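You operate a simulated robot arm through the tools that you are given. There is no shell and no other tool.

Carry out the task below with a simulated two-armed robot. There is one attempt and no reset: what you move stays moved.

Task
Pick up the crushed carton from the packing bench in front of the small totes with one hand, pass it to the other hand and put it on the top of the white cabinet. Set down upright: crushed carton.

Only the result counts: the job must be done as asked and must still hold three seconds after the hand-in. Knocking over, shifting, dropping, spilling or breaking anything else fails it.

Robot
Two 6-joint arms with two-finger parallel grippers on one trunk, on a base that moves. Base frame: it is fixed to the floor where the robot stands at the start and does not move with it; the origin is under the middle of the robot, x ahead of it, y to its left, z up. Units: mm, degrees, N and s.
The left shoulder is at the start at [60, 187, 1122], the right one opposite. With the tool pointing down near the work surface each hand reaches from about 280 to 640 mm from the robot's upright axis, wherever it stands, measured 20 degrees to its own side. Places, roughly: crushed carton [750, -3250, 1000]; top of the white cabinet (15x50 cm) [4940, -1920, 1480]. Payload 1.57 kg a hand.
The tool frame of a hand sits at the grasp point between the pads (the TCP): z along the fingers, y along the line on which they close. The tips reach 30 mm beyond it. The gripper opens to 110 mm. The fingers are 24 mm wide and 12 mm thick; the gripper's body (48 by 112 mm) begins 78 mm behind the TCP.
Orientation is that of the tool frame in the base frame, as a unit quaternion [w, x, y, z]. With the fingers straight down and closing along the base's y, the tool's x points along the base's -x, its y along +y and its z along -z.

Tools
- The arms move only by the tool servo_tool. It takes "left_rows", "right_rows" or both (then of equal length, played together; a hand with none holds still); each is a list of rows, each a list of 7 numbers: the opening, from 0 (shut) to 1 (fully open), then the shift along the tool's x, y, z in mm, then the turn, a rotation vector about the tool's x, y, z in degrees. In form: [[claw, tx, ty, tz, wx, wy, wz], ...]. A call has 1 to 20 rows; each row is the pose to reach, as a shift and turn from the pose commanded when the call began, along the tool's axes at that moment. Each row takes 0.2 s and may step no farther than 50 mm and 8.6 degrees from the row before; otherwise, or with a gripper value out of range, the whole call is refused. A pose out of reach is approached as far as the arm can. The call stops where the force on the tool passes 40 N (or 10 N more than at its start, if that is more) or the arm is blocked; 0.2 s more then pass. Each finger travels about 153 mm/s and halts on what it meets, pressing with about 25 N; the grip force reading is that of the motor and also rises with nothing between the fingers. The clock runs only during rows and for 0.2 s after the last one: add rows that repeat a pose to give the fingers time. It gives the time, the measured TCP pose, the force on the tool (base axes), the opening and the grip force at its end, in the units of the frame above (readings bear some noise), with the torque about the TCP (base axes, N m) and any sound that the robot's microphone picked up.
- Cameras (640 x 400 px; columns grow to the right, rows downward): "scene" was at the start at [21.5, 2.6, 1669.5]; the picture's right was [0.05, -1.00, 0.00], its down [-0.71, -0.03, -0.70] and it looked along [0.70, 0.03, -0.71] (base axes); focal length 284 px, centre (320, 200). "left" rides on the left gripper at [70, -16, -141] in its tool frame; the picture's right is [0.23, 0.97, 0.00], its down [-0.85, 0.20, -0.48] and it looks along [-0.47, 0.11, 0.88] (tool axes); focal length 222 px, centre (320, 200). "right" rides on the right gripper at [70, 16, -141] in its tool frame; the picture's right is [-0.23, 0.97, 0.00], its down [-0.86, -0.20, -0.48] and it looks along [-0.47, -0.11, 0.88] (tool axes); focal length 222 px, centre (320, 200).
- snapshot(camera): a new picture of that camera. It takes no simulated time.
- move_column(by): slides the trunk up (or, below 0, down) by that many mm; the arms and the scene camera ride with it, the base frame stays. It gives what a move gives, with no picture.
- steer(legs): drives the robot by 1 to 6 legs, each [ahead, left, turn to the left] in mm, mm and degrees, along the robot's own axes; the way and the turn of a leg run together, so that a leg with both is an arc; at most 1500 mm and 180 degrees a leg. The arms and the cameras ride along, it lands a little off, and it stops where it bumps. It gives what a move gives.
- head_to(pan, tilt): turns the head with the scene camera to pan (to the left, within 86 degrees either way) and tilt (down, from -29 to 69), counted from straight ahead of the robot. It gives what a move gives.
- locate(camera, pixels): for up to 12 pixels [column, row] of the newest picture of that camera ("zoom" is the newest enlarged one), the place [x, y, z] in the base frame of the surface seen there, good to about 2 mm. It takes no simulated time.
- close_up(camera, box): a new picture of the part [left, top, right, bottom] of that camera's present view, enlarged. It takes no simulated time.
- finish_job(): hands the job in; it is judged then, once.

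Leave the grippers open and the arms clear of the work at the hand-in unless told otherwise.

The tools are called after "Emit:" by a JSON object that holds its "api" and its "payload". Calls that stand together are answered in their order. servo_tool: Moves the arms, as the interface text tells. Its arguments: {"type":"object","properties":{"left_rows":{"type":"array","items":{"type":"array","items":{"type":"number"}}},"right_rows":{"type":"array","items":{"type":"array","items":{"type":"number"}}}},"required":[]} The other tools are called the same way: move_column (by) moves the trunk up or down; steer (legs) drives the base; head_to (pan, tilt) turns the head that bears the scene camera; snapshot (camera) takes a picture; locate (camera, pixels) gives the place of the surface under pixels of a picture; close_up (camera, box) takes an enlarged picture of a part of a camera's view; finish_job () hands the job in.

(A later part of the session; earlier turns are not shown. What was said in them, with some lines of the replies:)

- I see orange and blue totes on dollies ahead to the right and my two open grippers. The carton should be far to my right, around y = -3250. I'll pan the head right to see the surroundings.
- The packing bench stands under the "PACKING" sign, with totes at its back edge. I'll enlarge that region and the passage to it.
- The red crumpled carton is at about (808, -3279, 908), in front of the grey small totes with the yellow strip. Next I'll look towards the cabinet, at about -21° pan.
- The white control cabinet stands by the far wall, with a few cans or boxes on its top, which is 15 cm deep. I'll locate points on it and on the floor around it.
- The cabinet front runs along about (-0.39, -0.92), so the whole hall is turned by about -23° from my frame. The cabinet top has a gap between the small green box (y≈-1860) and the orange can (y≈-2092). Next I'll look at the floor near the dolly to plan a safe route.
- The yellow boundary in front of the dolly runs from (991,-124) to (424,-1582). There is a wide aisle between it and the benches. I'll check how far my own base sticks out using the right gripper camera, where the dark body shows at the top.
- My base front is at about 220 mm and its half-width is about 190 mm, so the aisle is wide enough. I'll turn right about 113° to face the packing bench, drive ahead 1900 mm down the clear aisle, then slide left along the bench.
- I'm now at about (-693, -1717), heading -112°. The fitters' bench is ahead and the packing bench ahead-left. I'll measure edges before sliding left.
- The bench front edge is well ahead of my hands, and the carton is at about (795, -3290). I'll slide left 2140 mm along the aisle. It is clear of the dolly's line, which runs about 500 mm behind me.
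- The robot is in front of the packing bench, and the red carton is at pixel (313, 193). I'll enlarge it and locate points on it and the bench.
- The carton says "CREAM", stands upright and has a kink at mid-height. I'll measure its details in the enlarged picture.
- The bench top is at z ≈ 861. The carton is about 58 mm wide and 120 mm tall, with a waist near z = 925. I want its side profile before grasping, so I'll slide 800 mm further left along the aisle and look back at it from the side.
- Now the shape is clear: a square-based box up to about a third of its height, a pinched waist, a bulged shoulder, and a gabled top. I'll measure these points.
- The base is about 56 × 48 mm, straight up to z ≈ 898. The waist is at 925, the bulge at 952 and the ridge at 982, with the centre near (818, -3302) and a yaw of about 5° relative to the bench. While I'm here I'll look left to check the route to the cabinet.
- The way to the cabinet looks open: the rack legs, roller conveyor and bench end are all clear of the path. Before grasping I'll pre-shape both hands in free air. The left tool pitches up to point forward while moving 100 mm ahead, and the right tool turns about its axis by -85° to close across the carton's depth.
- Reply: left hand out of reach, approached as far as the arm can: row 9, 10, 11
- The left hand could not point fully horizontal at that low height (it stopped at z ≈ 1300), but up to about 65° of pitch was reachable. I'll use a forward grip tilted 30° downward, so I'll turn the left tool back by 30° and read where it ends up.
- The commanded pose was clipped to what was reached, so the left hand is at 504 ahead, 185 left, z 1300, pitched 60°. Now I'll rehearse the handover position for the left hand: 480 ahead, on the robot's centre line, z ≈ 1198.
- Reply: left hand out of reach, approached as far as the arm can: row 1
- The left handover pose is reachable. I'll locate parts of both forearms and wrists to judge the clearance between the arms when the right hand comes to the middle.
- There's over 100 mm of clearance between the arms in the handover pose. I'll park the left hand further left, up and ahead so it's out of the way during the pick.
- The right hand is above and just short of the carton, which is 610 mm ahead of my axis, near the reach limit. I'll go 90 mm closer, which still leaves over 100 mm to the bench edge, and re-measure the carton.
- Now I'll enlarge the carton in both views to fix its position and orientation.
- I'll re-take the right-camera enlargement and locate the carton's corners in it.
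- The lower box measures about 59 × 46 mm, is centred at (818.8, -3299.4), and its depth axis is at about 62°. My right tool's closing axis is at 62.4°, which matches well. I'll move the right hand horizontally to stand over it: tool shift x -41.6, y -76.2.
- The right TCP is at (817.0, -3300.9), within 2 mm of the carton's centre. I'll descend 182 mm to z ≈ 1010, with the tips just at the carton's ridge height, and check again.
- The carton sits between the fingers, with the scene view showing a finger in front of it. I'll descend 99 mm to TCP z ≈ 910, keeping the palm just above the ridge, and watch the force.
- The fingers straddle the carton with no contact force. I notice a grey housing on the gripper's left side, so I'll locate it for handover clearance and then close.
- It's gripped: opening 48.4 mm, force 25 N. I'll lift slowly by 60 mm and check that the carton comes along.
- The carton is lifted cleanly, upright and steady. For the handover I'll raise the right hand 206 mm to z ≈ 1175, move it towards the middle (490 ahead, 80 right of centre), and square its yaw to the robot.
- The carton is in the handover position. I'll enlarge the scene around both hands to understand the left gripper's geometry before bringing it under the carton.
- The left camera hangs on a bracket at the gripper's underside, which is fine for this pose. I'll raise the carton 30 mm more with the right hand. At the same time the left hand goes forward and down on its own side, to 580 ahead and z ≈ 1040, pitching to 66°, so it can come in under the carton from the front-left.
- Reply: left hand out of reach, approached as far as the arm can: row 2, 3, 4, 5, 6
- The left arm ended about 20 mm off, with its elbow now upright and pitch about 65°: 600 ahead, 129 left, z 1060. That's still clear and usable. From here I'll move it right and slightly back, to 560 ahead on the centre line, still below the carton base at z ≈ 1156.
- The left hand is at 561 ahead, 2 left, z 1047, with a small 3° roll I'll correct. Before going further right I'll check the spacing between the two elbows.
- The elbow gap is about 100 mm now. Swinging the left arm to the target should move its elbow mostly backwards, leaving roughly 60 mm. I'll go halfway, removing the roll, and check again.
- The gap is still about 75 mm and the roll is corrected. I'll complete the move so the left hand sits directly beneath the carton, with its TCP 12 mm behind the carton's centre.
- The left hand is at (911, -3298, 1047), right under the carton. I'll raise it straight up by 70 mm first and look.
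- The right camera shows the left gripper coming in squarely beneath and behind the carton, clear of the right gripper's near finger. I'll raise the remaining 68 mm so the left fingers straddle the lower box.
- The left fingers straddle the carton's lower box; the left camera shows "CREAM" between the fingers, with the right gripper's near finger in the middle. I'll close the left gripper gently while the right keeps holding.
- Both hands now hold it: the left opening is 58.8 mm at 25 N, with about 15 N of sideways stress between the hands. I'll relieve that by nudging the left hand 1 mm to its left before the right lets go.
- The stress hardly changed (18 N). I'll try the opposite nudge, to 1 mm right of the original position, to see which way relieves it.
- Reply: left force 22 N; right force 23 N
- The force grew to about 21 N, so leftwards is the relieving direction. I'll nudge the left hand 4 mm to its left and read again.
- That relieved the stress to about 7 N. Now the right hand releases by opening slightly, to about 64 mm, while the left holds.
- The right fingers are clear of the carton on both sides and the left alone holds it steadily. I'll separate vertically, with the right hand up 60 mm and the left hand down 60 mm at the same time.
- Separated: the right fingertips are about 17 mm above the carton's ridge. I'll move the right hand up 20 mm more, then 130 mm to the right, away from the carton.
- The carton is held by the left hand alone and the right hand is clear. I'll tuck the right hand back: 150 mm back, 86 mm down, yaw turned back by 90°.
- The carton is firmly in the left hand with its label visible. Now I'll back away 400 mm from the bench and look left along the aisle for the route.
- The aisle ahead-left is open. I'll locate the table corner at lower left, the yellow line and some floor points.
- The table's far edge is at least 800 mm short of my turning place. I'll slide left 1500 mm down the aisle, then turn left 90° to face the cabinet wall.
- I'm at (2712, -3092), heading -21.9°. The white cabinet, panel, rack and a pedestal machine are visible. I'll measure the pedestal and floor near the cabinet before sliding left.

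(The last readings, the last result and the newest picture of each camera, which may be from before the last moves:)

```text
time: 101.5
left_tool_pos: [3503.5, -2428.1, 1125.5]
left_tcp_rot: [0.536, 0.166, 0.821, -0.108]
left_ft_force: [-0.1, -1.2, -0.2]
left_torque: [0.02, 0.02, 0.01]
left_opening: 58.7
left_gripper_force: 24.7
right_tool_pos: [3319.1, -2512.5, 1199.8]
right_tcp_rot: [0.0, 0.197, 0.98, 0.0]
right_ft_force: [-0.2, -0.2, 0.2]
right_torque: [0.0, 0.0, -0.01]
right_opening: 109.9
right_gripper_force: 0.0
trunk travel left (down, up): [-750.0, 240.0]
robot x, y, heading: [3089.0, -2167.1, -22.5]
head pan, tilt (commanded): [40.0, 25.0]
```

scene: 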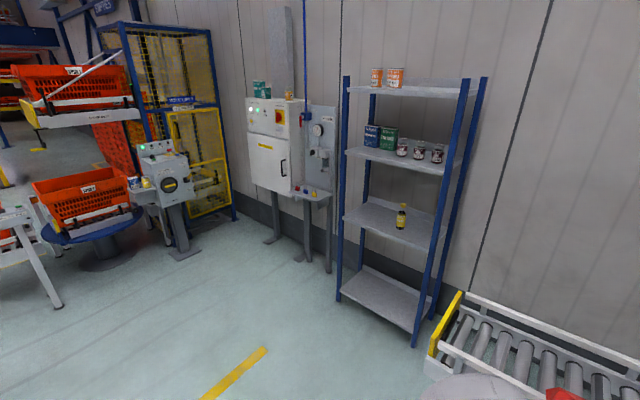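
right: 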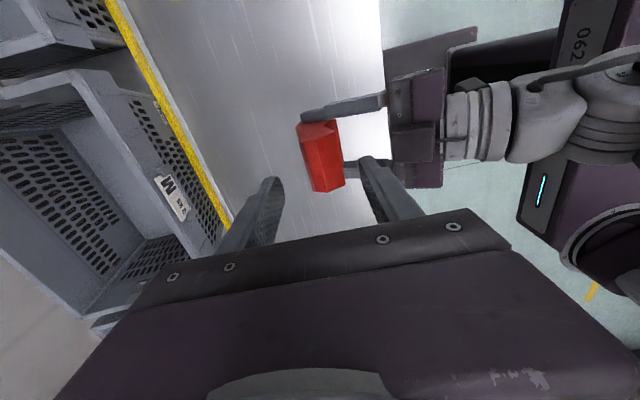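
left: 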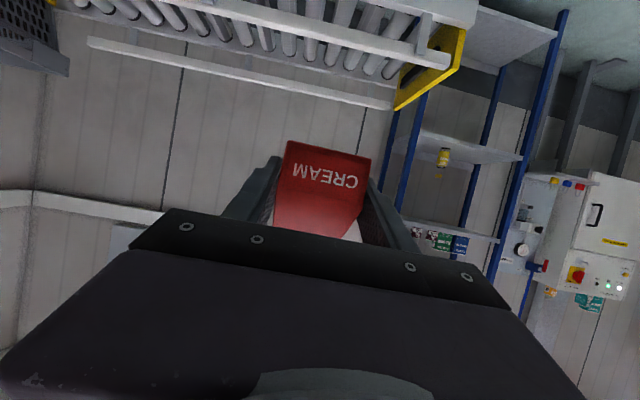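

The pedestal's lever reaches v ≈ 580, over 300 mm from my planned stand. I'll slide left a further 830 mm to face the cabinet, raise the trunk, and look at its top.

Emit:
{"api": "steer", "payload": {"legs": [[0, 830, -0.3]]}}

Emit:
{"api": "move_column", "payload": {"by": 235}}

Emit:
{"api": "head_to", "payload": {"pan": 0, "tilt": 15}}

Emit:
{"api": "snapshot", "payload": {"camera": "scene"}}

```text
time: 105.9
left_tool_pos: [3827.2, -1664.2, 1126.5]
left_tcp_rot: [0.536, 0.166, 0.82, -0.108]
left_ft_force: [0.6, -0.7, 0.2]
left_torque: [0.03, 0.02, 0.0]
left_opening: 58.7
left_gripper_force: 25.4
right_tool_pos: [3639.8, -1748.4, 1199.1]
right_tcp_rot: [0.0, 0.2, 0.98, 0.0]
right_ft_force: [-0.5, 0.4, -0.4]
right_torque: [-0.02, 0.0, 0.04]
right_opening: 110.0
right_gripper_force: 0.1
trunk travel left (down, up): [-750.0, 240.0]
robot x, y, heading: [3414.1, -1405.8, -23.1]
head pan, tilt (commanded): [40.0, 25.0]
```

```text
time: 108.3
left_tool_pos: [3825.9, -1663.1, 1360.6]
left_tcp_rot: [0.536, 0.168, 0.82, -0.109]
left_ft_force: [-0.1, 0.0, -0.5]
left_torque: [-0.02, 0.0, -0.01]
left_opening: 59.0
left_gripper_force: 25.3
right_tool_pos: [3640.8, -1748.0, 1434.8]
right_tcp_rot: [0.0, 0.199, 0.98, 0.0]
right_ft_force: [0.5, -0.9, 0.3]
right_torque: [0.01, 0.0, 0.01]
right_opening: 110.0
right_gripper_force: 0.1
trunk travel left (down, up): [-985.0, 5.0]
robot x, y, heading: [3415.4, -1404.7, -23.0]
head pan, tilt (commanded): [40.0, 25.0]
```

```text
time: 109.4
left_tool_pos: [3825.3, -1663.8, 1361.3]
left_tcp_rot: [0.536, 0.168, 0.82, -0.11]
left_ft_force: [0.1, 0.5, -0.6]
left_torque: [0.01, -0.01, -0.01]
left_opening: 58.9
left_gripper_force: 25.2
right_tool_pos: [3639.6, -1747.4, 1434.2]
right_tcp_rot: [0.0, 0.199, 0.98, 0.0]
right_ft_force: [0.8, 0.5, -0.2]
right_torque: [0.01, 0.01, 0.01]
right_opening: 110.0
right_gripper_force: 0.1
trunk travel left (down, up): [-985.0, 5.0]
robot x, y, heading: [3414.5, -1404.2, -22.9]
head pan, tilt (commanded): [0.0, 15.0]
```

```text
taken
```

scene: 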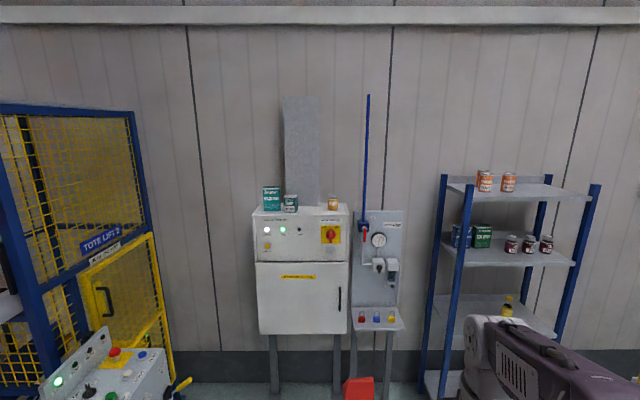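

Emit:
{"api": "close_up", "payload": {"camera": "scene", "box": [244, 175, 372, 255]}}

```text
5.00 times, centred on (308, 215) of scene
```

zoom: 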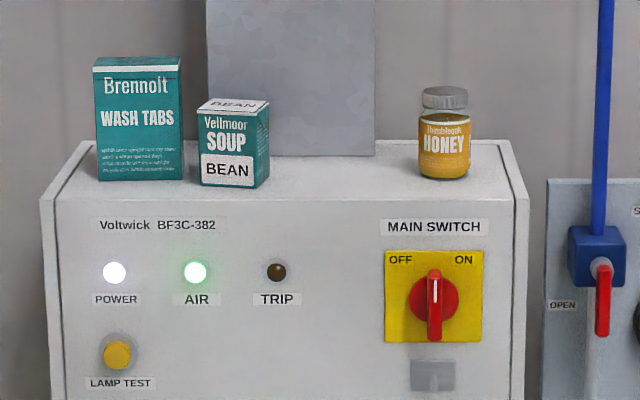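

The cabinet top has a clear gap between the "BEAN SOUP" box and the honey jar. I'll measure the surface height, edges and neighbours.

Emit:
{"api": "locate", "payload": {"camera": "zoom", "pixels": [[340, 175], [340, 192], [340, 160], [254, 186], [268, 178], [200, 184], [421, 172], [444, 178], [468, 172], [60, 195], [515, 195], [295, 130]]}}

Emit:
{"api": "locate", "payload": {"camera": "zoom", "pixels": [[300, 175], [380, 175], [300, 165], [380, 165], [300, 190], [380, 190], [252, 110], [267, 110], [445, 95], [420, 140], [370, 130], [340, 130]]}}

```text
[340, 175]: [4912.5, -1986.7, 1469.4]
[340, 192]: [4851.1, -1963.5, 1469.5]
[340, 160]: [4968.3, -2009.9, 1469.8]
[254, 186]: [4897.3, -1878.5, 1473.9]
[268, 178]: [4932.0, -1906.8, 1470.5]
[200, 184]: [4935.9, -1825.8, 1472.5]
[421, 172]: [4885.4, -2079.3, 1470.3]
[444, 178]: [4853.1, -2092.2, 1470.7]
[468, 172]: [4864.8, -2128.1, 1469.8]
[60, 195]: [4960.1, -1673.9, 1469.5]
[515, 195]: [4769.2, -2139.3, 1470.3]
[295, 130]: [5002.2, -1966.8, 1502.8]
```

```text
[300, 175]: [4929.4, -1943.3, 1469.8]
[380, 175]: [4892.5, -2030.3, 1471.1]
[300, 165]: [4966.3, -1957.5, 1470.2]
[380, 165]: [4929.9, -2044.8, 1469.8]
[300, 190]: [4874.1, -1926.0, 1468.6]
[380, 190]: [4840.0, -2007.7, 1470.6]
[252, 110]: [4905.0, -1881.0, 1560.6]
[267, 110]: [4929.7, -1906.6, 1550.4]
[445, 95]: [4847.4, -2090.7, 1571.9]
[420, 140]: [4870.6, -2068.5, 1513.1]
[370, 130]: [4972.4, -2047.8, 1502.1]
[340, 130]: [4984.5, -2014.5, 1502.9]
```

The surface is at z ≈ 1469.8 and the top is about 150 mm deep. The soup box's nearest side is at lateral +108 and the honey jar's at -61 (cabinet axes), giving a 169 mm gap. Now I'll raise the left hand with the carton 163 mm to z ≈ 1524, keeping it level.

Emit:
{"api": "servo_tool", "payload": {"left_rows": [[0.3, -25, 0, -11, 0, 0, 0], [0.3, -50, 0, -22, 0, 0, 0], [0.3, -75, 0, -33, 0, 0, 0], [0.3, -100, 0, -44, 0, 0, 0], [0.3, -125, 0, -55, 0, 0, 0], [0.3, -149.2, 0, -66, 0, 0, 0], [0.3, -149.2, 0, -66, 0, 0, 0]]}}

Emit:
{"api": "snapshot", "payload": {"camera": "left"}}

Emit:
{"api": "head_to", "payload": {"pan": 0, "tilt": 40}}

Emit:
{"api": "snapshot", "payload": {"camera": "scene"}}

```text
time: 111.0
left_tool_pos: [3825.6, -1663.7, 1524.5]
left_tcp_rot: [0.536, 0.166, 0.821, -0.108]
left_ft_force: [0.9, 0.1, -0.5]
left_torque: [-0.04, -0.01, 0.01]
left_opening: 58.9
left_gripper_force: 25.2
right_tool_pos: [3640.0, -1748.4, 1434.7]
right_tcp_rot: [0.0, 0.2, 0.98, 0.0]
right_ft_force: [0.3, -0.4, -0.2]
right_torque: [0.02, -0.01, 0.02]
right_opening: 110.0
right_gripper_force: 0.1
trunk travel left (down, up): [-985.0, 5.0]
robot x, y, heading: [3413.9, -1402.4, -23.0]
head pan, tilt (commanded): [0.0, 15.0]
```

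```text
taken
```

left: 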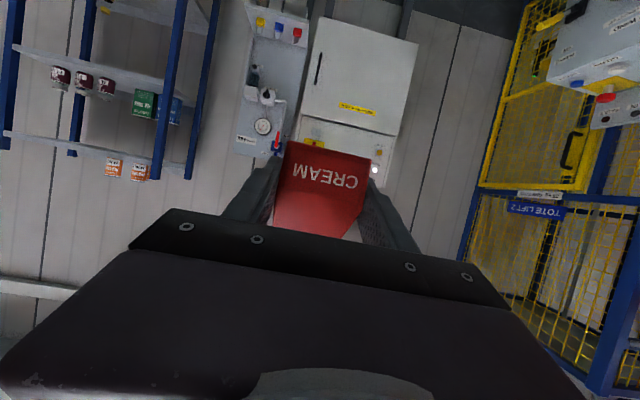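

```text
time: 111.9
left_tool_pos: [3825.4, -1664.5, 1524.4]
left_tcp_rot: [0.536, 0.167, 0.82, -0.108]
left_ft_force: [0.5, 0.4, 0.3]
left_torque: [-0.01, -0.02, -0.02]
left_opening: 59.1
left_gripper_force: 24.6
right_tool_pos: [3640.2, -1748.3, 1434.9]
right_tcp_rot: [0.0, 0.2, 0.98, 0.0]
right_ft_force: [-0.3, -0.5, -0.1]
right_torque: [0.0, -0.02, 0.0]
right_opening: 110.0
right_gripper_force: 0.0
trunk travel left (down, up): [-985.0, 5.0]
robot x, y, heading: [3410.2, -1404.6, -22.9]
head pan, tilt (commanded): [0.0, 40.0]
```

```text
taken
```

scene: 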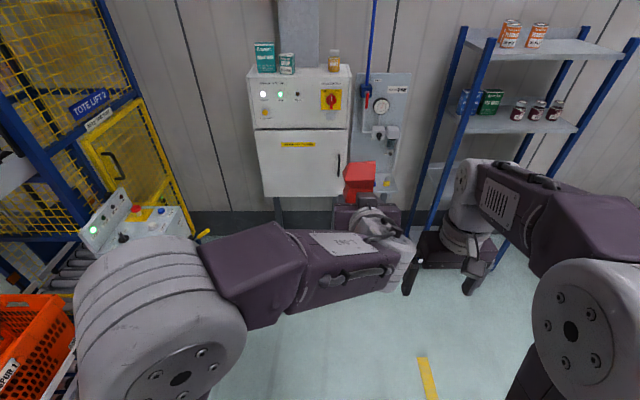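

The carton is level in the left hand and well visible. I'll measure its bottom edge from the left camera and its top from the scene view, to know exactly how it sits in the grip.

Emit:
{"api": "close_up", "payload": {"camera": "left", "box": [256, 125, 400, 245]}}

Emit:
{"api": "close_up", "payload": {"camera": "scene", "box": [310, 140, 438, 220]}}

```text
3.33 times, centred on (328, 185) of left
```

zoom: 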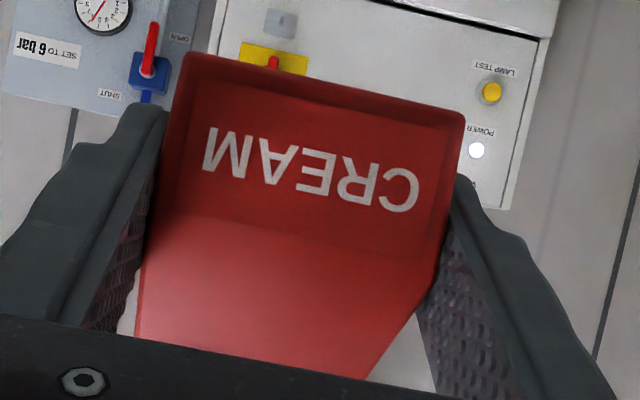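

```text
5.00 times, centred on (374, 180) of scene
```

zoom: 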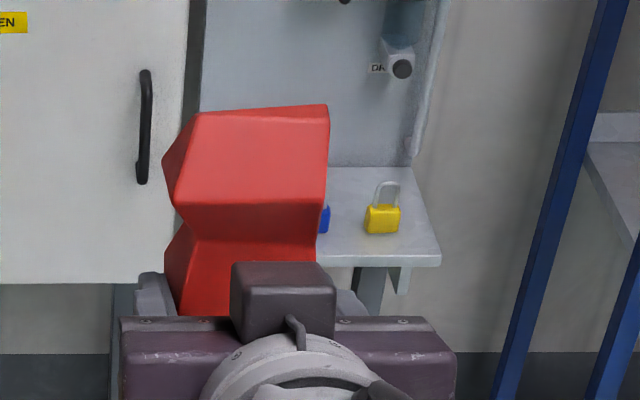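

I'll locate the carton's top ridge and bulge in the scene enlargement, and its bottom edge in the left camera picture.

Emit:
{"api": "locate", "payload": {"camera": "zoom", "pixels": [[205, 118], [322, 110], [260, 114], [180, 200], [320, 196], [250, 200], [195, 240], [310, 240], [168, 165], [300, 150]]}}

Emit:
{"api": "locate", "payload": {"camera": "left", "pixels": [[290, 144], [367, 161], [328, 153], [289, 148], [330, 175], [364, 175], [285, 200], [330, 200]]}}

```text
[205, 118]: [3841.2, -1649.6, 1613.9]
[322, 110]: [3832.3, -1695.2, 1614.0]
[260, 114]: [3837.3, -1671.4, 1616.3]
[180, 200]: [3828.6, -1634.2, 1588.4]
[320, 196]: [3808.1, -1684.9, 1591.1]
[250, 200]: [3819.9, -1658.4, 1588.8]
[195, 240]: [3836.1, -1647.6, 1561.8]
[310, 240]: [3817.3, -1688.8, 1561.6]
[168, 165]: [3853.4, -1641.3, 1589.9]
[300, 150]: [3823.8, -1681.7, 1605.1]
```

```text
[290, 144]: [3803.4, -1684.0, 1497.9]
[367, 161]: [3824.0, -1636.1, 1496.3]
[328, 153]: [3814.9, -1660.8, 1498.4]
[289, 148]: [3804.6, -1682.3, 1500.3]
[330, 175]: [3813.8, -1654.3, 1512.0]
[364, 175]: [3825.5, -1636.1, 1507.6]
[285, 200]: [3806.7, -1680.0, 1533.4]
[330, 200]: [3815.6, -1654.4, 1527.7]
```

The carton base sits 29 mm below the left TCP, level and square. The carton centre should go to (4902, -1988), which puts the left TCP at about (4892, -1984). I'll drive ahead about 900 mm and 121 mm left, leaving the last stretch for fine approach.

Emit:
{"api": "steer", "payload": {"legs": [[600, 121, 0], [300, 0, 0]]}}

Emit:
{"api": "head_to", "payload": {"pan": 0, "tilt": 30}}

Emit:
{"api": "snapshot", "payload": {"camera": "scene"}}

Emit:
{"api": "snapshot", "payload": {"camera": "left"}}

```text
time: 117.0
left_tool_pos: [4695.8, -1904.0, 1526.5]
left_tcp_rot: [0.537, 0.169, 0.819, -0.11]
left_ft_force: [-0.4, -0.5, -0.9]
left_torque: [-0.02, 0.0, 0.0]
left_opening: 58.7
left_gripper_force: 25.1
right_tool_pos: [4512.5, -1987.7, 1435.8]
right_tcp_rot: [0.0, 0.201, 0.98, -0.001]
right_ft_force: [-0.4, 0.3, 0.6]
right_torque: [-0.04, 0.0, -0.02]
right_opening: 110.1
right_gripper_force: 0.1
trunk travel left (down, up): [-985.0, 5.0]
robot x, y, heading: [4291.9, -1643.6, -23.5]
head pan, tilt (commanded): [0.0, 40.0]
```

```text
time: 117.7
left_tool_pos: [4698.7, -1905.3, 1524.6]
left_tcp_rot: [0.536, 0.168, 0.82, -0.109]
left_ft_force: [0.3, -0.3, -0.3]
left_torque: [0.0, 0.0, 0.01]
left_opening: 59.1
left_gripper_force: 25.1
right_tool_pos: [4513.0, -1988.7, 1435.6]
right_tcp_rot: [0.0, 0.201, 0.98, 0.001]
right_ft_force: [0.0, 0.3, 0.6]
right_torque: [0.0, -0.01, -0.01]
right_opening: 110.1
right_gripper_force: 0.0
trunk travel left (down, up): [-985.0, 5.0]
robot x, y, heading: [4288.9, -1641.1, -23.0]
head pan, tilt (commanded): [0.0, 30.0]
```

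```text
taken
```

scene: 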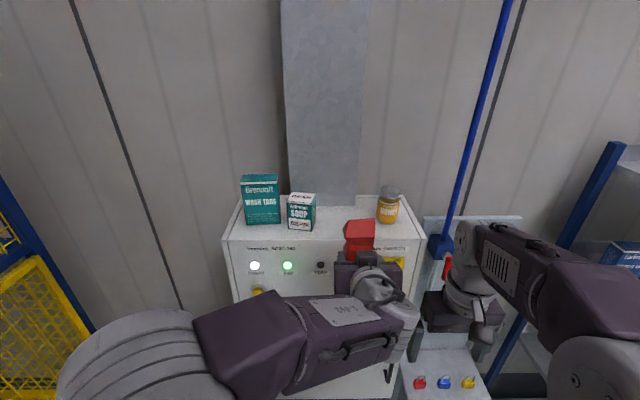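

```text
taken
```

left: 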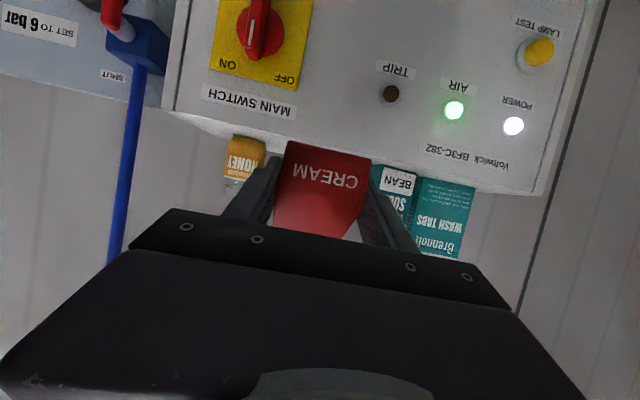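

The left TCP is 210 mm short of the target, laterally within 3 mm. I'll re-measure the cabinet top and neighbours from this closer view before the final approach.

Emit:
{"api": "close_up", "payload": {"camera": "scene", "box": [215, 165, 425, 296]}}

```text
3.05 times, centred on (320, 230) of scene
```

zoom: 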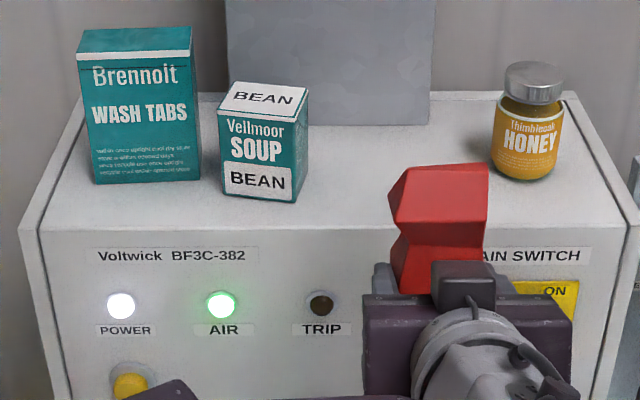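

Emit:
{"api": "locate", "payload": {"camera": "zoom", "pixels": [[294, 200], [308, 170], [350, 170], [350, 215], [350, 132], [495, 165], [525, 178], [300, 224], [420, 128], [380, 160], [350, 224], [490, 140]]}}

Emit:
{"api": "locate", "payload": {"camera": "zoom", "pixels": [[300, 120], [306, 100], [295, 112], [500, 110], [530, 75], [400, 190], [480, 170], [405, 225], [60, 222], [600, 215], [330, 100], [415, 100]]}}

```text
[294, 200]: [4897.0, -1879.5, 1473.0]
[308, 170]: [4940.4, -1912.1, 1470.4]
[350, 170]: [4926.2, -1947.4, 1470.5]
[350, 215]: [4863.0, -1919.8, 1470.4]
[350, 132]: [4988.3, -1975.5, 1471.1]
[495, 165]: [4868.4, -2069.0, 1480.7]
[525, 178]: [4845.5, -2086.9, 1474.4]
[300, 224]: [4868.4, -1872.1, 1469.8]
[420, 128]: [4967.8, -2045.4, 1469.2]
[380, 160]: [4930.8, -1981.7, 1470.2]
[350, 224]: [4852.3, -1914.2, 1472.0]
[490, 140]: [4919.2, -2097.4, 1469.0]
```

```text
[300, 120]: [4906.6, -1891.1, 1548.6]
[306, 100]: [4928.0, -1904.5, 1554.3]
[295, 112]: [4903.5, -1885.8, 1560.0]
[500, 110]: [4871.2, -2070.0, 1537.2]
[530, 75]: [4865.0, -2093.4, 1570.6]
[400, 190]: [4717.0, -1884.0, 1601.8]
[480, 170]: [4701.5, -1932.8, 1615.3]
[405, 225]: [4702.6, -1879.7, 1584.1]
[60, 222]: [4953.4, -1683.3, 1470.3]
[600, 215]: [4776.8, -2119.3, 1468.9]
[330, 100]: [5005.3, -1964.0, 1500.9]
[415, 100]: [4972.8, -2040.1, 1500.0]
```

The measurements agree: surface z ≈ 1470.2, top depth from 5216 to 5370 in cabinet axes, and gap centre unchanged. I'll drive 105 mm closer with the base; the carton base stays about 25 mm above the surface.

Emit:
{"api": "steer", "payload": {"legs": [[105, 3, 0]]}}

Emit:
{"api": "snapshot", "payload": {"camera": "scene"}}

Emit:
{"api": "snapshot", "payload": {"camera": "left"}}

```text
time: 118.9
left_tool_pos: [4788.1, -1941.1, 1528.1]
left_tcp_rot: [0.539, 0.168, 0.818, -0.109]
left_ft_force: [-1.1, -0.3, 0.4]
left_torque: [0.03, 0.01, 0.0]
left_opening: 58.9
left_gripper_force: 25.3
right_tool_pos: [4604.9, -2023.2, 1437.8]
right_tcp_rot: [0.003, 0.202, 0.979, 0.0]
right_ft_force: [-0.8, 1.2, 0.0]
right_torque: [-0.02, -0.05, 0.02]
right_opening: 109.9
right_gripper_force: 0.1
trunk travel left (down, up): [-985.0, 5.0]
robot x, y, heading: [4391.8, -1680.0, -23.2]
head pan, tilt (commanded): [0.0, 30.0]
```

```text
taken
```

scene: 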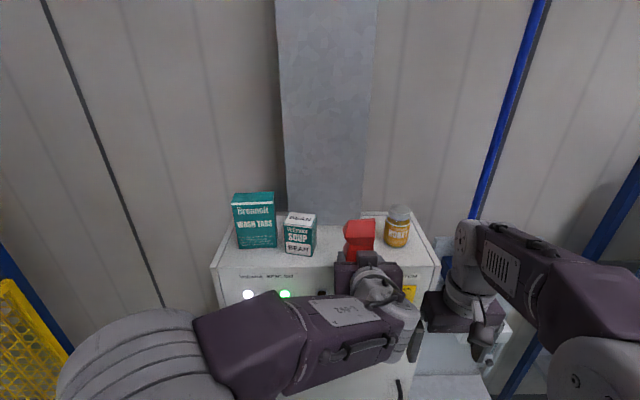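

```text
taken
```

left: 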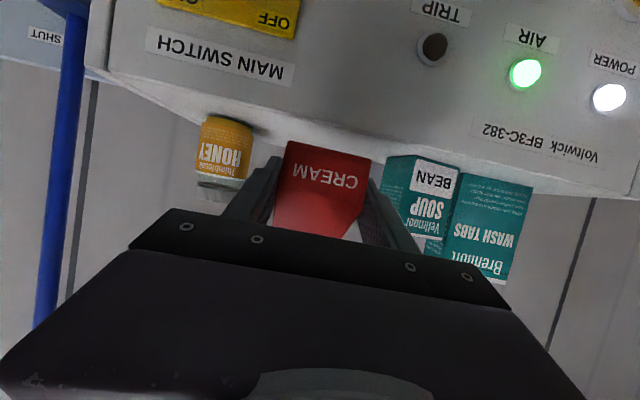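

The readings after the drive show a slight wobble (z 1528). I'll hold still for a moment and read again.

Emit:
{"api": "servo_tool", "payload": {"left_rows": [[0.3, 0, 0, 0, 0, 0, 0], [0.3, 0, 0, 0, 0, 0, 0]]}}

Emit:
{"api": "servo_tool", "payload": {"left_rows": [[0.3, 0, 0, 0, 0, 0, 0]]}}

```text
time: 119.5
left_tool_pos: [4792.0, -1942.7, 1526.7]
left_tcp_rot: [0.537, 0.168, 0.819, -0.109]
left_ft_force: [-1.1, 0.8, 0.0]
left_torque: [0.0, 0.0, 0.0]
left_opening: 58.6
left_gripper_force: 25.1
right_tool_pos: [4607.8, -2026.6, 1435.9]
right_tcp_rot: [0.001, 0.201, 0.98, 0.0]
right_ft_force: [0.1, -0.1, 0.3]
right_torque: [0.0, -0.05, -0.04]
right_opening: 110.0
right_gripper_force: 0.1
trunk travel left (down, up): [-985.0, 5.0]
robot x, y, heading: [4391.4, -1681.3, -23.3]
head pan, tilt (commanded): [0.0, 30.0]
```

```text
time: 119.9
left_tool_pos: [4801.8, -1946.3, 1523.9]
left_tcp_rot: [0.535, 0.168, 0.821, -0.109]
left_ft_force: [0.1, -0.1, -0.6]
left_torque: [0.03, 0.03, 0.03]
left_opening: 58.8
left_gripper_force: 25.0
right_tool_pos: [4614.9, -2029.6, 1434.0]
right_tcp_rot: [0.0, 0.201, 0.98, 0.0]
right_ft_force: [0.4, -0.5, 0.1]
right_torque: [0.01, 0.01, -0.01]
right_opening: 109.9
right_gripper_force: 0.0
trunk travel left (down, up): [-985.0, 5.0]
robot x, y, heading: [4390.4, -1684.4, -22.9]
head pan, tilt (commanded): [0.0, 30.0]
```

The raised trunk sways for a bit after driving. I'll wait longer until it settles.

Emit:
{"api": "servo_tool", "payload": {"left_rows": [[0.3, 0, 0, 0, 0, 0, 0], [0.3, 0, 0, 0, 0, 0, 0], [0.3, 0, 0, 0, 0, 0, 0], [0.3, 0, 0, 0, 0, 0, 0], [0.3, 0, 0, 0, 0, 0, 0]]}}

Emit:
{"api": "servo_tool", "payload": {"left_rows": [[0.3, 0, 0, 0, 0, 0, 0], [0.3, 0, 0, 0, 0, 0, 0]]}}

```text
time: 121.1
left_tool_pos: [4797.7, -1944.3, 1523.9]
left_tcp_rot: [0.535, 0.169, 0.821, -0.11]
left_ft_force: [0.4, 0.5, -0.6]
left_torque: [0.01, -0.01, -0.01]
left_opening: 59.2
left_gripper_force: 24.9
right_tool_pos: [4613.6, -2028.4, 1434.2]
right_tcp_rot: [0.0, 0.201, 0.98, 0.0]
right_ft_force: [-0.2, 0.3, 0.3]
right_torque: [0.03, -0.03, 0.0]
right_opening: 109.8
right_gripper_force: 0.1
trunk travel left (down, up): [-985.0, 5.0]
robot x, y, heading: [4387.0, -1684.1, -23.2]
head pan, tilt (commanded): [0.0, 30.0]
```

```text
time: 121.7
left_tool_pos: [4796.9, -1944.5, 1523.5]
left_tcp_rot: [0.536, 0.169, 0.82, -0.11]
left_ft_force: [-0.2, -0.7, -1.4]
left_torque: [-0.01, 0.02, 0.01]
left_opening: 59.1
left_gripper_force: 25.2
right_tool_pos: [4613.1, -2028.7, 1434.8]
right_tcp_rot: [0.0, 0.202, 0.979, 0.0]
right_ft_force: [-0.2, -0.3, -0.9]
right_torque: [-0.04, 0.01, -0.01]
right_opening: 110.0
right_gripper_force: 0.1
trunk travel left (down, up): [-985.0, 5.0]
robot x, y, heading: [4388.0, -1686.4, -23.2]
head pan, tilt (commanded): [0.0, 30.0]
```

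It's settled at (4797, -1944, 1524). I'll extend the left arm about 103 mm straight ahead over the cabinet top, with the base about 25 mm above the surface and over 40 mm of space on either side.

Emit:
{"api": "servo_tool", "payload": {"left_rows": [[0.3, -7, 0.3, 16, 0, 0, 0], [0.3, -14, 0.6, 32, 0, 0, 0], [0.3, -21, 0.9, 48, 0, 0, 0], [0.3, -28, 1.2, 64, 0, 0, 0], [0.3, -35, 1.5, 80, 0, 0, 0], [0.3, -41.5, 1.7, 94.2, 0, 0, 0], [0.3, -41.5, 1.7, 94.2, 0, 0, 0], [0.3, -41.5, 1.7, 94.2, 0, 0, 0]]}}

Emit:
{"api": "snapshot", "payload": {"camera": "left"}}

Emit:
{"api": "snapshot", "payload": {"camera": "scene"}}

Emit:
{"api": "close_up", "payload": {"camera": "scene", "box": [210, 170, 450, 320]}}

```text
time: 123.5
left_tool_pos: [4891.0, -1984.6, 1525.1]
left_tcp_rot: [0.536, 0.169, 0.82, -0.11]
left_ft_force: [0.2, -0.5, 0.0]
left_torque: [0.04, 0.02, -0.02]
left_opening: 58.9
left_gripper_force: 24.7
right_tool_pos: [4611.5, -2028.4, 1434.3]
right_tcp_rot: [0.0, 0.201, 0.98, 0.001]
right_ft_force: [-0.5, 0.6, -0.5]
right_torque: [0.01, -0.01, -0.01]
right_opening: 109.9
right_gripper_force: 0.0
trunk travel left (down, up): [-985.0, 5.0]
robot x, y, heading: [4386.4, -1680.7, -23.4]
head pan, tilt (commanded): [0.0, 30.0]
```

```text
taken
```

left: 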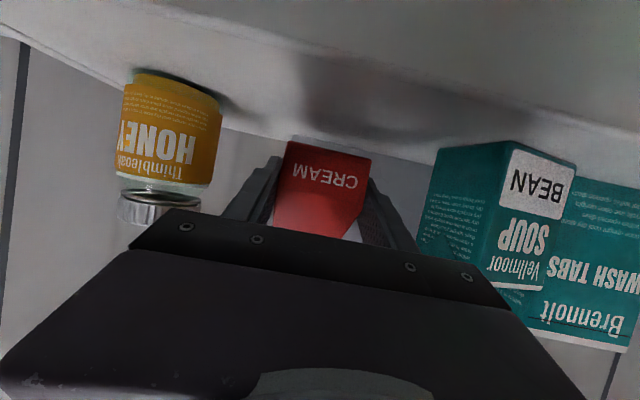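

```text
taken
```

scene: 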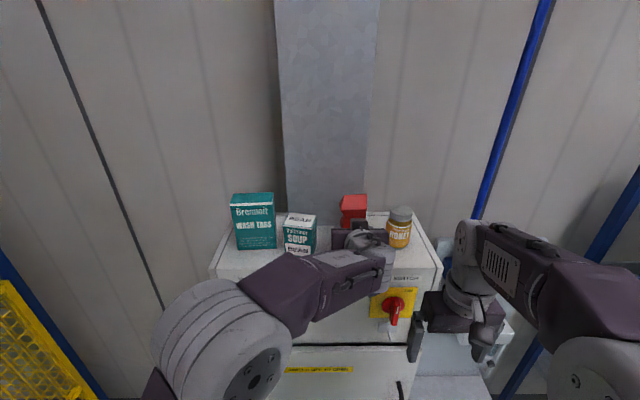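

```text
2.67 times, centred on (330, 245) of scene
```

zoom: 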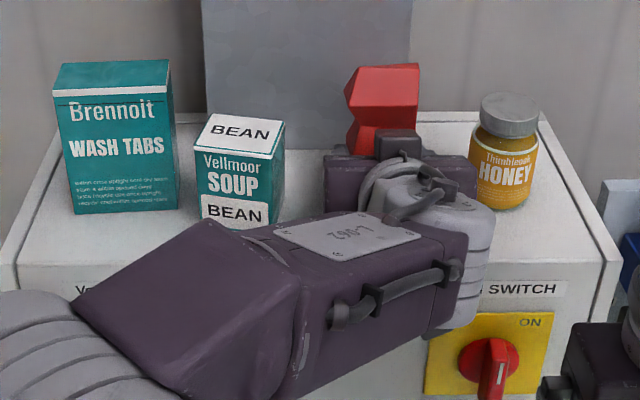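

The carton is over the gap. I'll verify its position against the neighbours, using its top ridge in the enlarged view and its bottom edge in the left camera.

Emit:
{"api": "locate", "payload": {"camera": "zoom", "pixels": [[360, 69], [414, 67], [350, 100], [416, 105], [385, 68], [480, 150], [283, 160], [440, 130]]}}

Emit:
{"api": "locate", "payload": {"camera": "left", "pixels": [[291, 145], [367, 161], [328, 153], [215, 140], [435, 155], [330, 110], [405, 125], [170, 60]]}}

```text
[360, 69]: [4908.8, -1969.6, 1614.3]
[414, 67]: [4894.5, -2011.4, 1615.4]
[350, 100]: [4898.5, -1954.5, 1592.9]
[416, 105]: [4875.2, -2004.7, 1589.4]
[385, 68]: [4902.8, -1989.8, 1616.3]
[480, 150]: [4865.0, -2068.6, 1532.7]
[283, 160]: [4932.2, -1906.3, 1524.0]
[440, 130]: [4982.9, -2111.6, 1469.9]
```

```text
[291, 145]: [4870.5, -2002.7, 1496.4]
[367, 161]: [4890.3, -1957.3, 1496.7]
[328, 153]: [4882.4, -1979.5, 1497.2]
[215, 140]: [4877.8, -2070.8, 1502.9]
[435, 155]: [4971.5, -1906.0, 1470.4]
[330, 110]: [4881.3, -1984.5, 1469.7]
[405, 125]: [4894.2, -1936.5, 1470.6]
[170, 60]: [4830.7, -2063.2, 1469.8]
```

The carton's centre is at (4901.7, -1988.8), within 1 mm of the planned spot. I'll lower it 18 mm, then continue in small steps watching the force.

Emit:
{"api": "servo_tool", "payload": {"left_rows": [[0.3, 5.5, 0, 2.4, 0, 0, 0], [0.3, 11, 0, 4.8, 0, 0, 0], [0.3, 16.5, 0, 7.3, 0, 0, 0], [0.3, 16.5, 0, 7.3, 0, 0, 0]]}}

Emit:
{"api": "snapshot", "payload": {"camera": "left"}}

Emit:
{"api": "locate", "payload": {"camera": "left", "pixels": [[291, 145], [367, 161], [328, 153], [330, 120], [300, 130]]}}

```text
time: 124.5
left_tool_pos: [4893.6, -1983.1, 1507.5]
left_tcp_rot: [0.535, 0.168, 0.821, -0.109]
left_ft_force: [0.3, 0.0, -0.6]
left_torque: [0.0, -0.01, 0.0]
left_opening: 59.0
left_gripper_force: 24.8
right_tool_pos: [4612.4, -2027.9, 1435.1]
right_tcp_rot: [0.0, 0.201, 0.98, -0.001]
right_ft_force: [0.3, -0.6, 0.2]
right_torque: [-0.01, -0.01, -0.04]
right_opening: 109.9
right_gripper_force: 0.1
trunk travel left (down, up): [-985.0, 5.0]
robot x, y, heading: [4389.2, -1679.1, -23.1]
head pan, tilt (commanded): [0.0, 30.0]
```

```text
taken
```

left: 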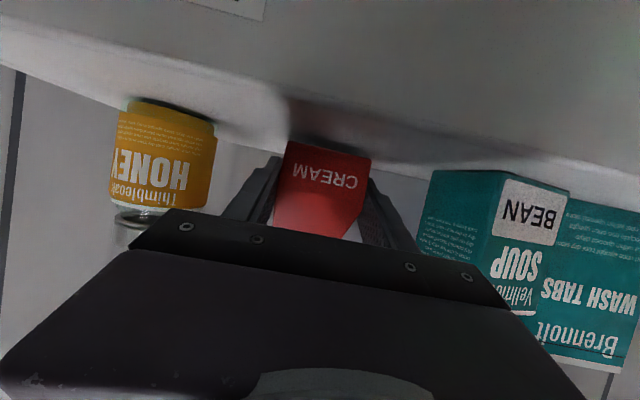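

```text
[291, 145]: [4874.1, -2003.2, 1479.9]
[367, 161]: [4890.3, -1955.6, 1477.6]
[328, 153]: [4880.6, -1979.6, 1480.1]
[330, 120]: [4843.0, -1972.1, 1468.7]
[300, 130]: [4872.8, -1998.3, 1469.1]
```

About 7 mm remain. I'll lower 4 mm more, then single-millimetre steps.

Emit:
{"api": "servo_tool", "payload": {"left_rows": [[0.3, 1.8, 0, 0.8, 0, 0, 0], [0.3, 3.7, 0, 1.6, 0, 0, 0], [0.3, 3.7, 0, 1.6, 0, 0, 0]]}}

Emit:
{"api": "servo_tool", "payload": {"left_rows": [[0.3, 0.9, 0, 0.4, 0, 0, 0], [0.3, 0.9, 0, 0.4, 0, 0, 0]]}}

Emit:
{"api": "servo_tool", "payload": {"left_rows": [[0.3, 0.9, 0, 0.4, 0, 0, 0], [0.3, 0.9, 0, 0.4, 0, 0, 0]]}}

```text
time: 125.3
left_tool_pos: [4893.1, -1982.9, 1502.4]
left_tcp_rot: [0.536, 0.168, 0.82, -0.109]
left_ft_force: [-0.6, 0.6, 0.4]
left_torque: [-0.01, 0.03, 0.0]
left_opening: 58.9
left_gripper_force: 24.8
right_tool_pos: [4612.6, -2027.7, 1436.3]
right_tcp_rot: [0.001, 0.201, 0.98, 0.0]
right_ft_force: [-0.5, 0.5, -0.1]
right_torque: [-0.02, 0.03, 0.01]
right_opening: 109.9
right_gripper_force: 0.1
trunk travel left (down, up): [-985.0, 5.0]
robot x, y, heading: [4387.8, -1681.1, -23.3]
head pan, tilt (commanded): [0.0, 30.0]
```

```text
time: 125.9
left_tool_pos: [4893.0, -1983.8, 1502.0]
left_tcp_rot: [0.535, 0.169, 0.82, -0.109]
left_ft_force: [0.5, -0.4, 0.2]
left_torque: [-0.01, -0.01, 0.03]
left_opening: 58.5
left_gripper_force: 24.7
right_tool_pos: [4612.3, -2027.7, 1434.4]
right_tcp_rot: [0.0, 0.201, 0.979, 0.0]
right_ft_force: [0.3, 0.7, -0.6]
right_torque: [0.01, 0.0, -0.01]
right_opening: 110.2
right_gripper_force: 0.0
trunk travel left (down, up): [-985.0, 5.0]
robot x, y, heading: [4388.9, -1680.2, -23.2]
head pan, tilt (commanded): [0.0, 30.0]
```

```text
time: 126.5
left_tool_pos: [4894.1, -1983.7, 1500.0]
left_tcp_rot: [0.535, 0.169, 0.82, -0.11]
left_ft_force: [-0.1, 0.7, -1.3]
left_torque: [0.02, 0.0, 0.01]
left_opening: 59.0
left_gripper_force: 24.6
right_tool_pos: [4612.9, -2028.5, 1434.3]
right_tcp_rot: [-0.001, 0.202, 0.979, 0.0]
right_ft_force: [-0.2, 0.4, -0.5]
right_torque: [-0.01, -0.02, 0.03]
right_opening: 109.7
right_gripper_force: 0.0
trunk travel left (down, up): [-985.0, 5.0]
robot x, y, heading: [4389.1, -1680.1, -23.3]
head pan, tilt (commanded): [0.0, 30.0]
```

No contact yet at z ≈ 1500; contact is expected near 1499. I'll continue in 0.7–1 mm steps.

Emit:
{"api": "servo_tool", "payload": {"left_rows": [[0.3, 0.9, 0, 0.4, 0, 0, 0], [0.3, 0.9, 0, 0.4, 0, 0, 0]]}}

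Emit:
{"api": "servo_tool", "payload": {"left_rows": [[0.3, 0.6, 0, 0.3, 0, 0, 0], [0.3, 0.6, 0, 0.3, 0, 0, 0]]}}

Emit:
{"api": "servo_tool", "payload": {"left_rows": [[0.3, 0.6, 0, 0.3, 0, 0, 0], [0.3, 0.6, 0, 0.3, 0, 0, 0]]}}

```text
time: 127.1
left_tool_pos: [4893.5, -1983.0, 1500.1]
left_tcp_rot: [0.536, 0.167, 0.82, -0.109]
left_ft_force: [0.3, -1.1, 1.2]
left_torque: [-0.06, 0.02, -0.02]
left_opening: 59.0
left_gripper_force: 24.9
right_tool_pos: [4611.8, -2027.0, 1434.9]
right_tcp_rot: [0.0, 0.201, 0.98, 0.0]
right_ft_force: [-0.5, 0.3, -0.5]
right_torque: [0.0, -0.01, -0.02]
right_opening: 109.8
right_gripper_force: 0.0
trunk travel left (down, up): [-985.0, 5.0]
robot x, y, heading: [4385.7, -1676.5, -23.3]
head pan, tilt (commanded): [0.0, 30.0]
```

```text
time: 127.7
left_tool_pos: [4892.7, -1984.0, 1500.1]
left_tcp_rot: [0.536, 0.169, 0.82, -0.11]
left_ft_force: [1.1, -1.1, 4.5]
left_torque: [-0.06, -0.01, 0.03]
left_opening: 58.8
left_gripper_force: 25.2
right_tool_pos: [4611.4, -2028.9, 1435.0]
right_tcp_rot: [-0.001, 0.202, 0.979, -0.001]
right_ft_force: [0.9, 0.0, 0.3]
right_torque: [-0.03, 0.02, 0.02]
right_opening: 109.9
right_gripper_force: 0.1
trunk travel left (down, up): [-985.0, 5.0]
robot x, y, heading: [4389.3, -1680.2, -23.1]
head pan, tilt (commanded): [0.0, 30.0]
```

```text
time: 128.3
left_tool_pos: [4893.2, -1984.0, 1500.5]
left_tcp_rot: [0.537, 0.168, 0.82, -0.109]
left_ft_force: [2.7, -2.1, 11.0]
left_torque: [-0.08, -0.04, 0.02]
left_opening: 58.7
left_gripper_force: 24.8
right_tool_pos: [4611.3, -2027.3, 1435.2]
right_tcp_rot: [0.0, 0.201, 0.98, 0.001]
right_ft_force: [-0.2, 0.6, 0.5]
right_torque: [-0.01, -0.01, 0.02]
right_opening: 109.8
right_gripper_force: 0.0
trunk travel left (down, up): [-985.0, 5.0]
robot x, y, heading: [4390.1, -1684.3, -23.1]
head pan, tilt (commanded): [0.0, 30.0]
```

Contact: 11 N upward, so the carton is seated. I'll check that it's upright before releasing.

Emit:
{"api": "snapshot", "payload": {"camera": "left"}}

Emit:
{"api": "close_up", "payload": {"camera": "scene", "box": [290, 170, 430, 270]}}

Emit:
{"api": "locate", "payload": {"camera": "left", "pixels": [[291, 145], [367, 161], [328, 153], [330, 130], [320, 140]]}}

```text
taken
```

left: 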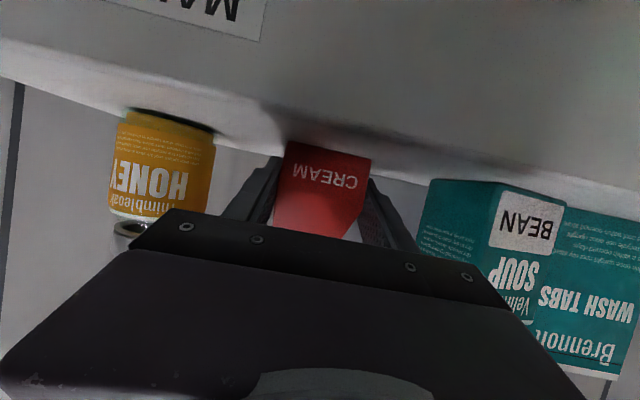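

```text
4.00 times, centred on (360, 220) of scene
```

zoom: 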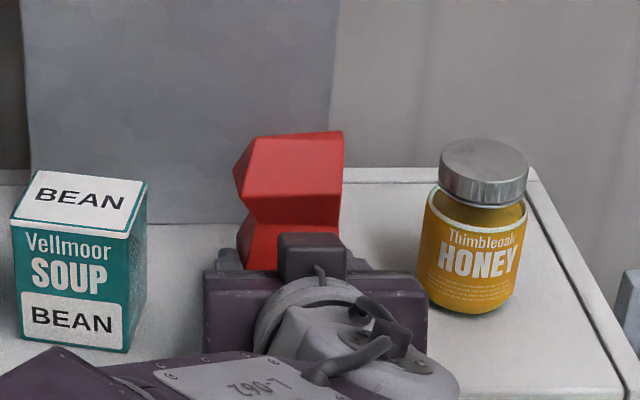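

```text
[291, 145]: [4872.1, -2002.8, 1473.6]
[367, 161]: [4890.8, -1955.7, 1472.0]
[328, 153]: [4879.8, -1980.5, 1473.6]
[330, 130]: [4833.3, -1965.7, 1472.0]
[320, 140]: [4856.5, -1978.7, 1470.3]
```

The carton stands upright, clear of the soup box and honey jar. I'll open the left gripper slowly to about 80 mm, which keeps 30 mm from the neighbours.

Emit:
{"api": "servo_tool", "payload": {"left_rows": [[0.5, 0, 0, 0, 0, 0, 0], [0.54, 0, 0, 0, 0, 0, 0], [0.58, 0, 0, 0, 0, 0, 0], [0.63, 0, 0, 0, 0, 0, 0], [0.68, 0, 0, 0, 0, 0, 0], [0.73, 0, 0, 0, 0, 0, 0], [0.73, 0, 0, 0, 0, 0, 0]]}}

Emit:
{"api": "snapshot", "payload": {"camera": "left"}}

Emit:
{"api": "close_up", "payload": {"camera": "scene", "box": [290, 170, 430, 270]}}

```text
time: 129.9
left_tool_pos: [4892.9, -1983.2, 1499.1]
left_tcp_rot: [0.535, 0.168, 0.821, -0.109]
left_ft_force: [0.1, -0.5, -0.3]
left_torque: [-0.01, -0.02, 0.04]
left_opening: 80.3
left_gripper_force: 0.1
right_tool_pos: [4612.0, -2028.0, 1434.5]
right_tcp_rot: [0.0, 0.201, 0.98, 0.001]
right_ft_force: [-0.2, 0.5, -0.3]
right_torque: [0.03, -0.02, 0.04]
right_opening: 110.1
right_gripper_force: 0.1
trunk travel left (down, up): [-985.0, 5.0]
robot x, y, heading: [4391.2, -1682.6, -23.1]
head pan, tilt (commanded): [0.0, 30.0]
```

```text
taken
```

left: 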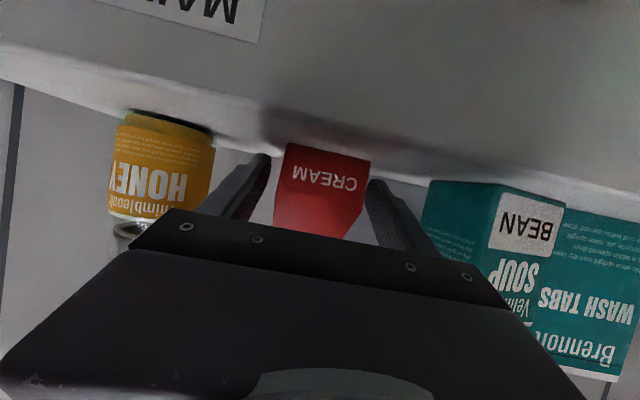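

```text
4.00 times, centred on (360, 220) of scene
```

zoom: 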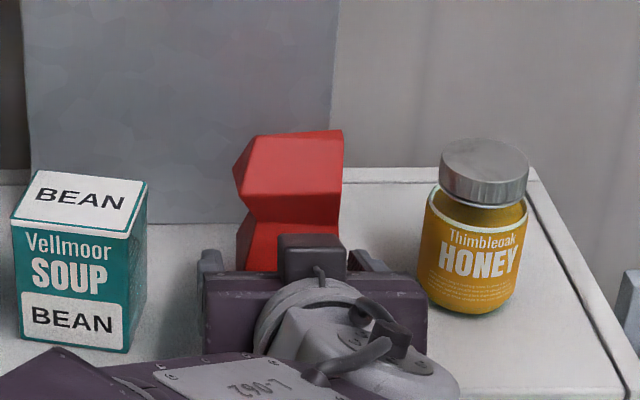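

The carton stands free and the fingers are open. I'll retract the left hand straight back 120 mm, rising very slightly.

Emit:
{"api": "servo_tool", "payload": {"left_rows": [[0.73, 4.6, 0, -11.6, 0, 0, 0], [0.73, 9.2, 0, -23.3, 0, 0, 0], [0.73, 13.8, 0, -35, 0, 0, 0], [0.73, 18.4, 0, -46.6, 0, 0, 0], [0.73, 23, 0, -58.2, 0, 0, 0], [0.73, 27.6, 0, -69.9, 0, 0, 0], [0.73, 36.8, 0, -93.2, 0, 0, 0], [0.73, 44.7, 0, -111.6, 0, 0, 0], [0.73, 44.7, 0, -111.6, 0, 0, 0]]}}

Emit:
{"api": "snapshot", "payload": {"camera": "left"}}

Emit:
{"api": "snapshot", "payload": {"camera": "scene"}}

Emit:
{"api": "close_up", "payload": {"camera": "scene", "box": [210, 170, 450, 320]}}

```text
time: 131.9
left_tool_pos: [4782.9, -1937.5, 1503.0]
left_tcp_rot: [0.536, 0.168, 0.82, -0.109]
left_ft_force: [0.1, -0.5, 0.5]
left_torque: [-0.01, -0.04, -0.01]
left_opening: 80.2
left_gripper_force: 0.0
right_tool_pos: [4613.2, -2028.9, 1434.4]
right_tcp_rot: [0.001, 0.201, 0.98, 0.0]
right_ft_force: [-0.5, 0.0, -0.4]
right_torque: [0.0, 0.0, 0.0]
right_opening: 110.0
right_gripper_force: 0.0
trunk travel left (down, up): [-985.0, 5.0]
robot x, y, heading: [4389.8, -1681.0, -23.3]
head pan, tilt (commanded): [0.0, 30.0]
```

```text
taken
```

left: 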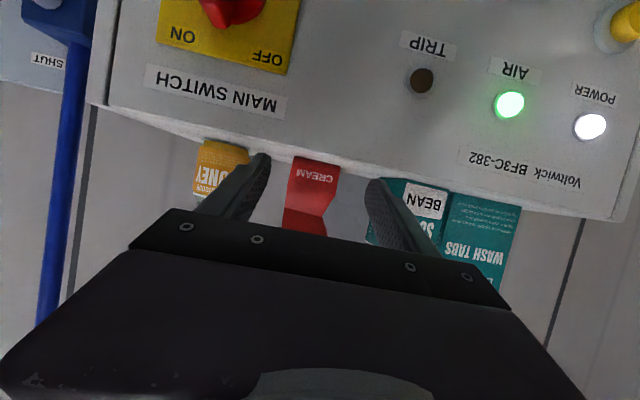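

```text
taken
```

scene: 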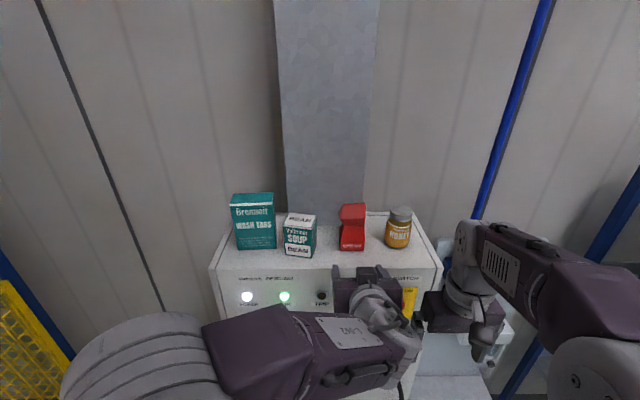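

```text
2.67 times, centred on (330, 245) of scene
```

zoom: 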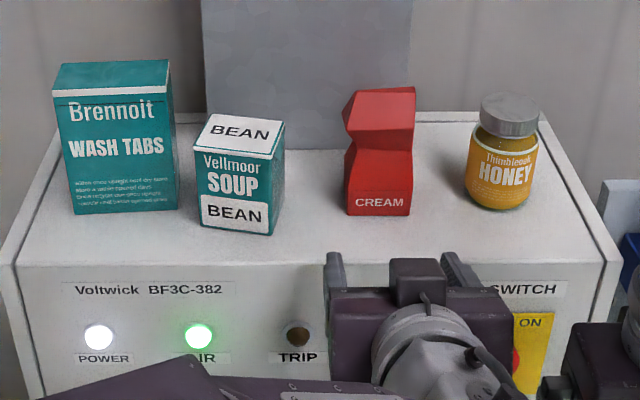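

The carton stands upright between the soup box and the honey jar, and nothing else has moved. I'll back the base off 300 mm, open the left gripper fully, and take a last look.

Emit:
{"api": "steer", "payload": {"legs": [[-300, 0, 0]]}}

Emit:
{"api": "servo_tool", "payload": {"left_rows": [[0.9, 0, 0, 0, 0, 0, 0], [1, 0, 0, 0, 0, 0, 0], [1, 0, 0, 0, 0, 0, 0], [1, 0, 0, 0, 0, 0, 0]]}}

Emit:
{"api": "snapshot", "payload": {"camera": "scene"}}

Emit:
{"api": "close_up", "payload": {"camera": "scene", "box": [220, 140, 430, 271]}}

```text
time: 133.9
left_tool_pos: [4510.5, -1820.1, 1500.1]
left_tcp_rot: [0.534, 0.169, 0.821, -0.109]
left_ft_force: [-0.4, -0.4, -0.1]
left_torque: [0.0, 0.0, 0.02]
left_opening: 80.4
left_gripper_force: 0.0
right_tool_pos: [4340.1, -1911.2, 1432.9]
right_tcp_rot: [-0.001, 0.201, 0.98, 0.0]
right_ft_force: [-0.4, -0.3, -0.7]
right_torque: [0.03, 0.04, -0.01]
right_opening: 110.0
right_gripper_force: 0.0
trunk travel left (down, up): [-985.0, 5.0]
robot x, y, heading: [4114.1, -1561.9, -23.1]
head pan, tilt (commanded): [0.0, 30.0]
```

```text
time: 134.9
left_tool_pos: [4506.4, -1819.1, 1502.8]
left_tcp_rot: [0.536, 0.168, 0.82, -0.109]
left_ft_force: [-0.2, 0.6, 0.1]
left_torque: [0.01, 0.01, 0.0]
left_opening: 109.7
left_gripper_force: 0.0
right_tool_pos: [4336.6, -1908.7, 1434.8]
right_tcp_rot: [0.001, 0.201, 0.98, 0.0]
right_ft_force: [0.2, 0.1, 0.4]
right_torque: [0.0, 0.03, 0.0]
right_opening: 109.8
right_gripper_force: 0.0
trunk travel left (down, up): [-985.0, 5.0]
robot x, y, heading: [4113.6, -1562.2, -23.4]
head pan, tilt (commanded): [0.0, 30.0]
```

```text
taken
```

scene: 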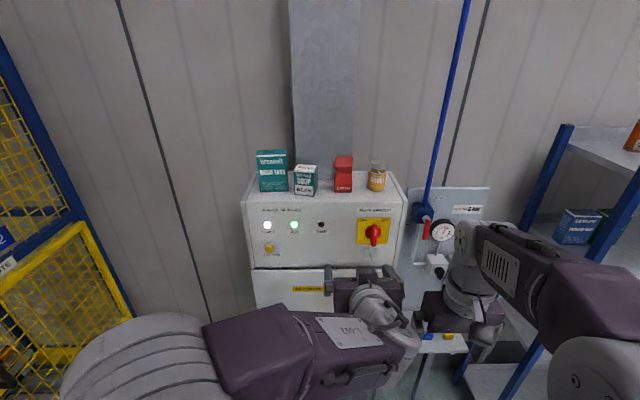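

```text
3.05 times, centred on (325, 206) of scene
```

zoom: 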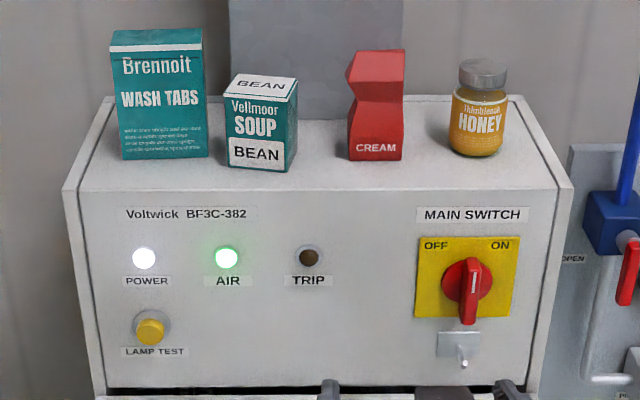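

The carton stands upright on the white cabinet between the soup box and the honey jar, with the neighbours undisturbed. Both grippers are open, and the robot has backed well clear. I'm handing the job in.

Emit:
{"api": "finish_job", "payload": {}}

```text
The job is handed in.
```

The crushed carton is standing upright on top of the white cabinet, and I have handed the job in. The hand-in only confirmed receipt; I have not seen a verdict.

- **Pick-up:** the right hand lifted the carton off the packing bench from in front of the small totes.
- **Hand-over:** the right hand passed it to the left hand above the bench, and it stayed level.
- **Placement:** the left hand set it in the gap between the soup box and the honey jar, roughly 50 mm from each.

After releasing, I backed the robot 300 mm away. In the last pictures the carton was steady and the other items on the cabinet looked unmoved. I saw no unexpected contact forces at any point. Both grippers are open and the arms are clear of the cabinet.
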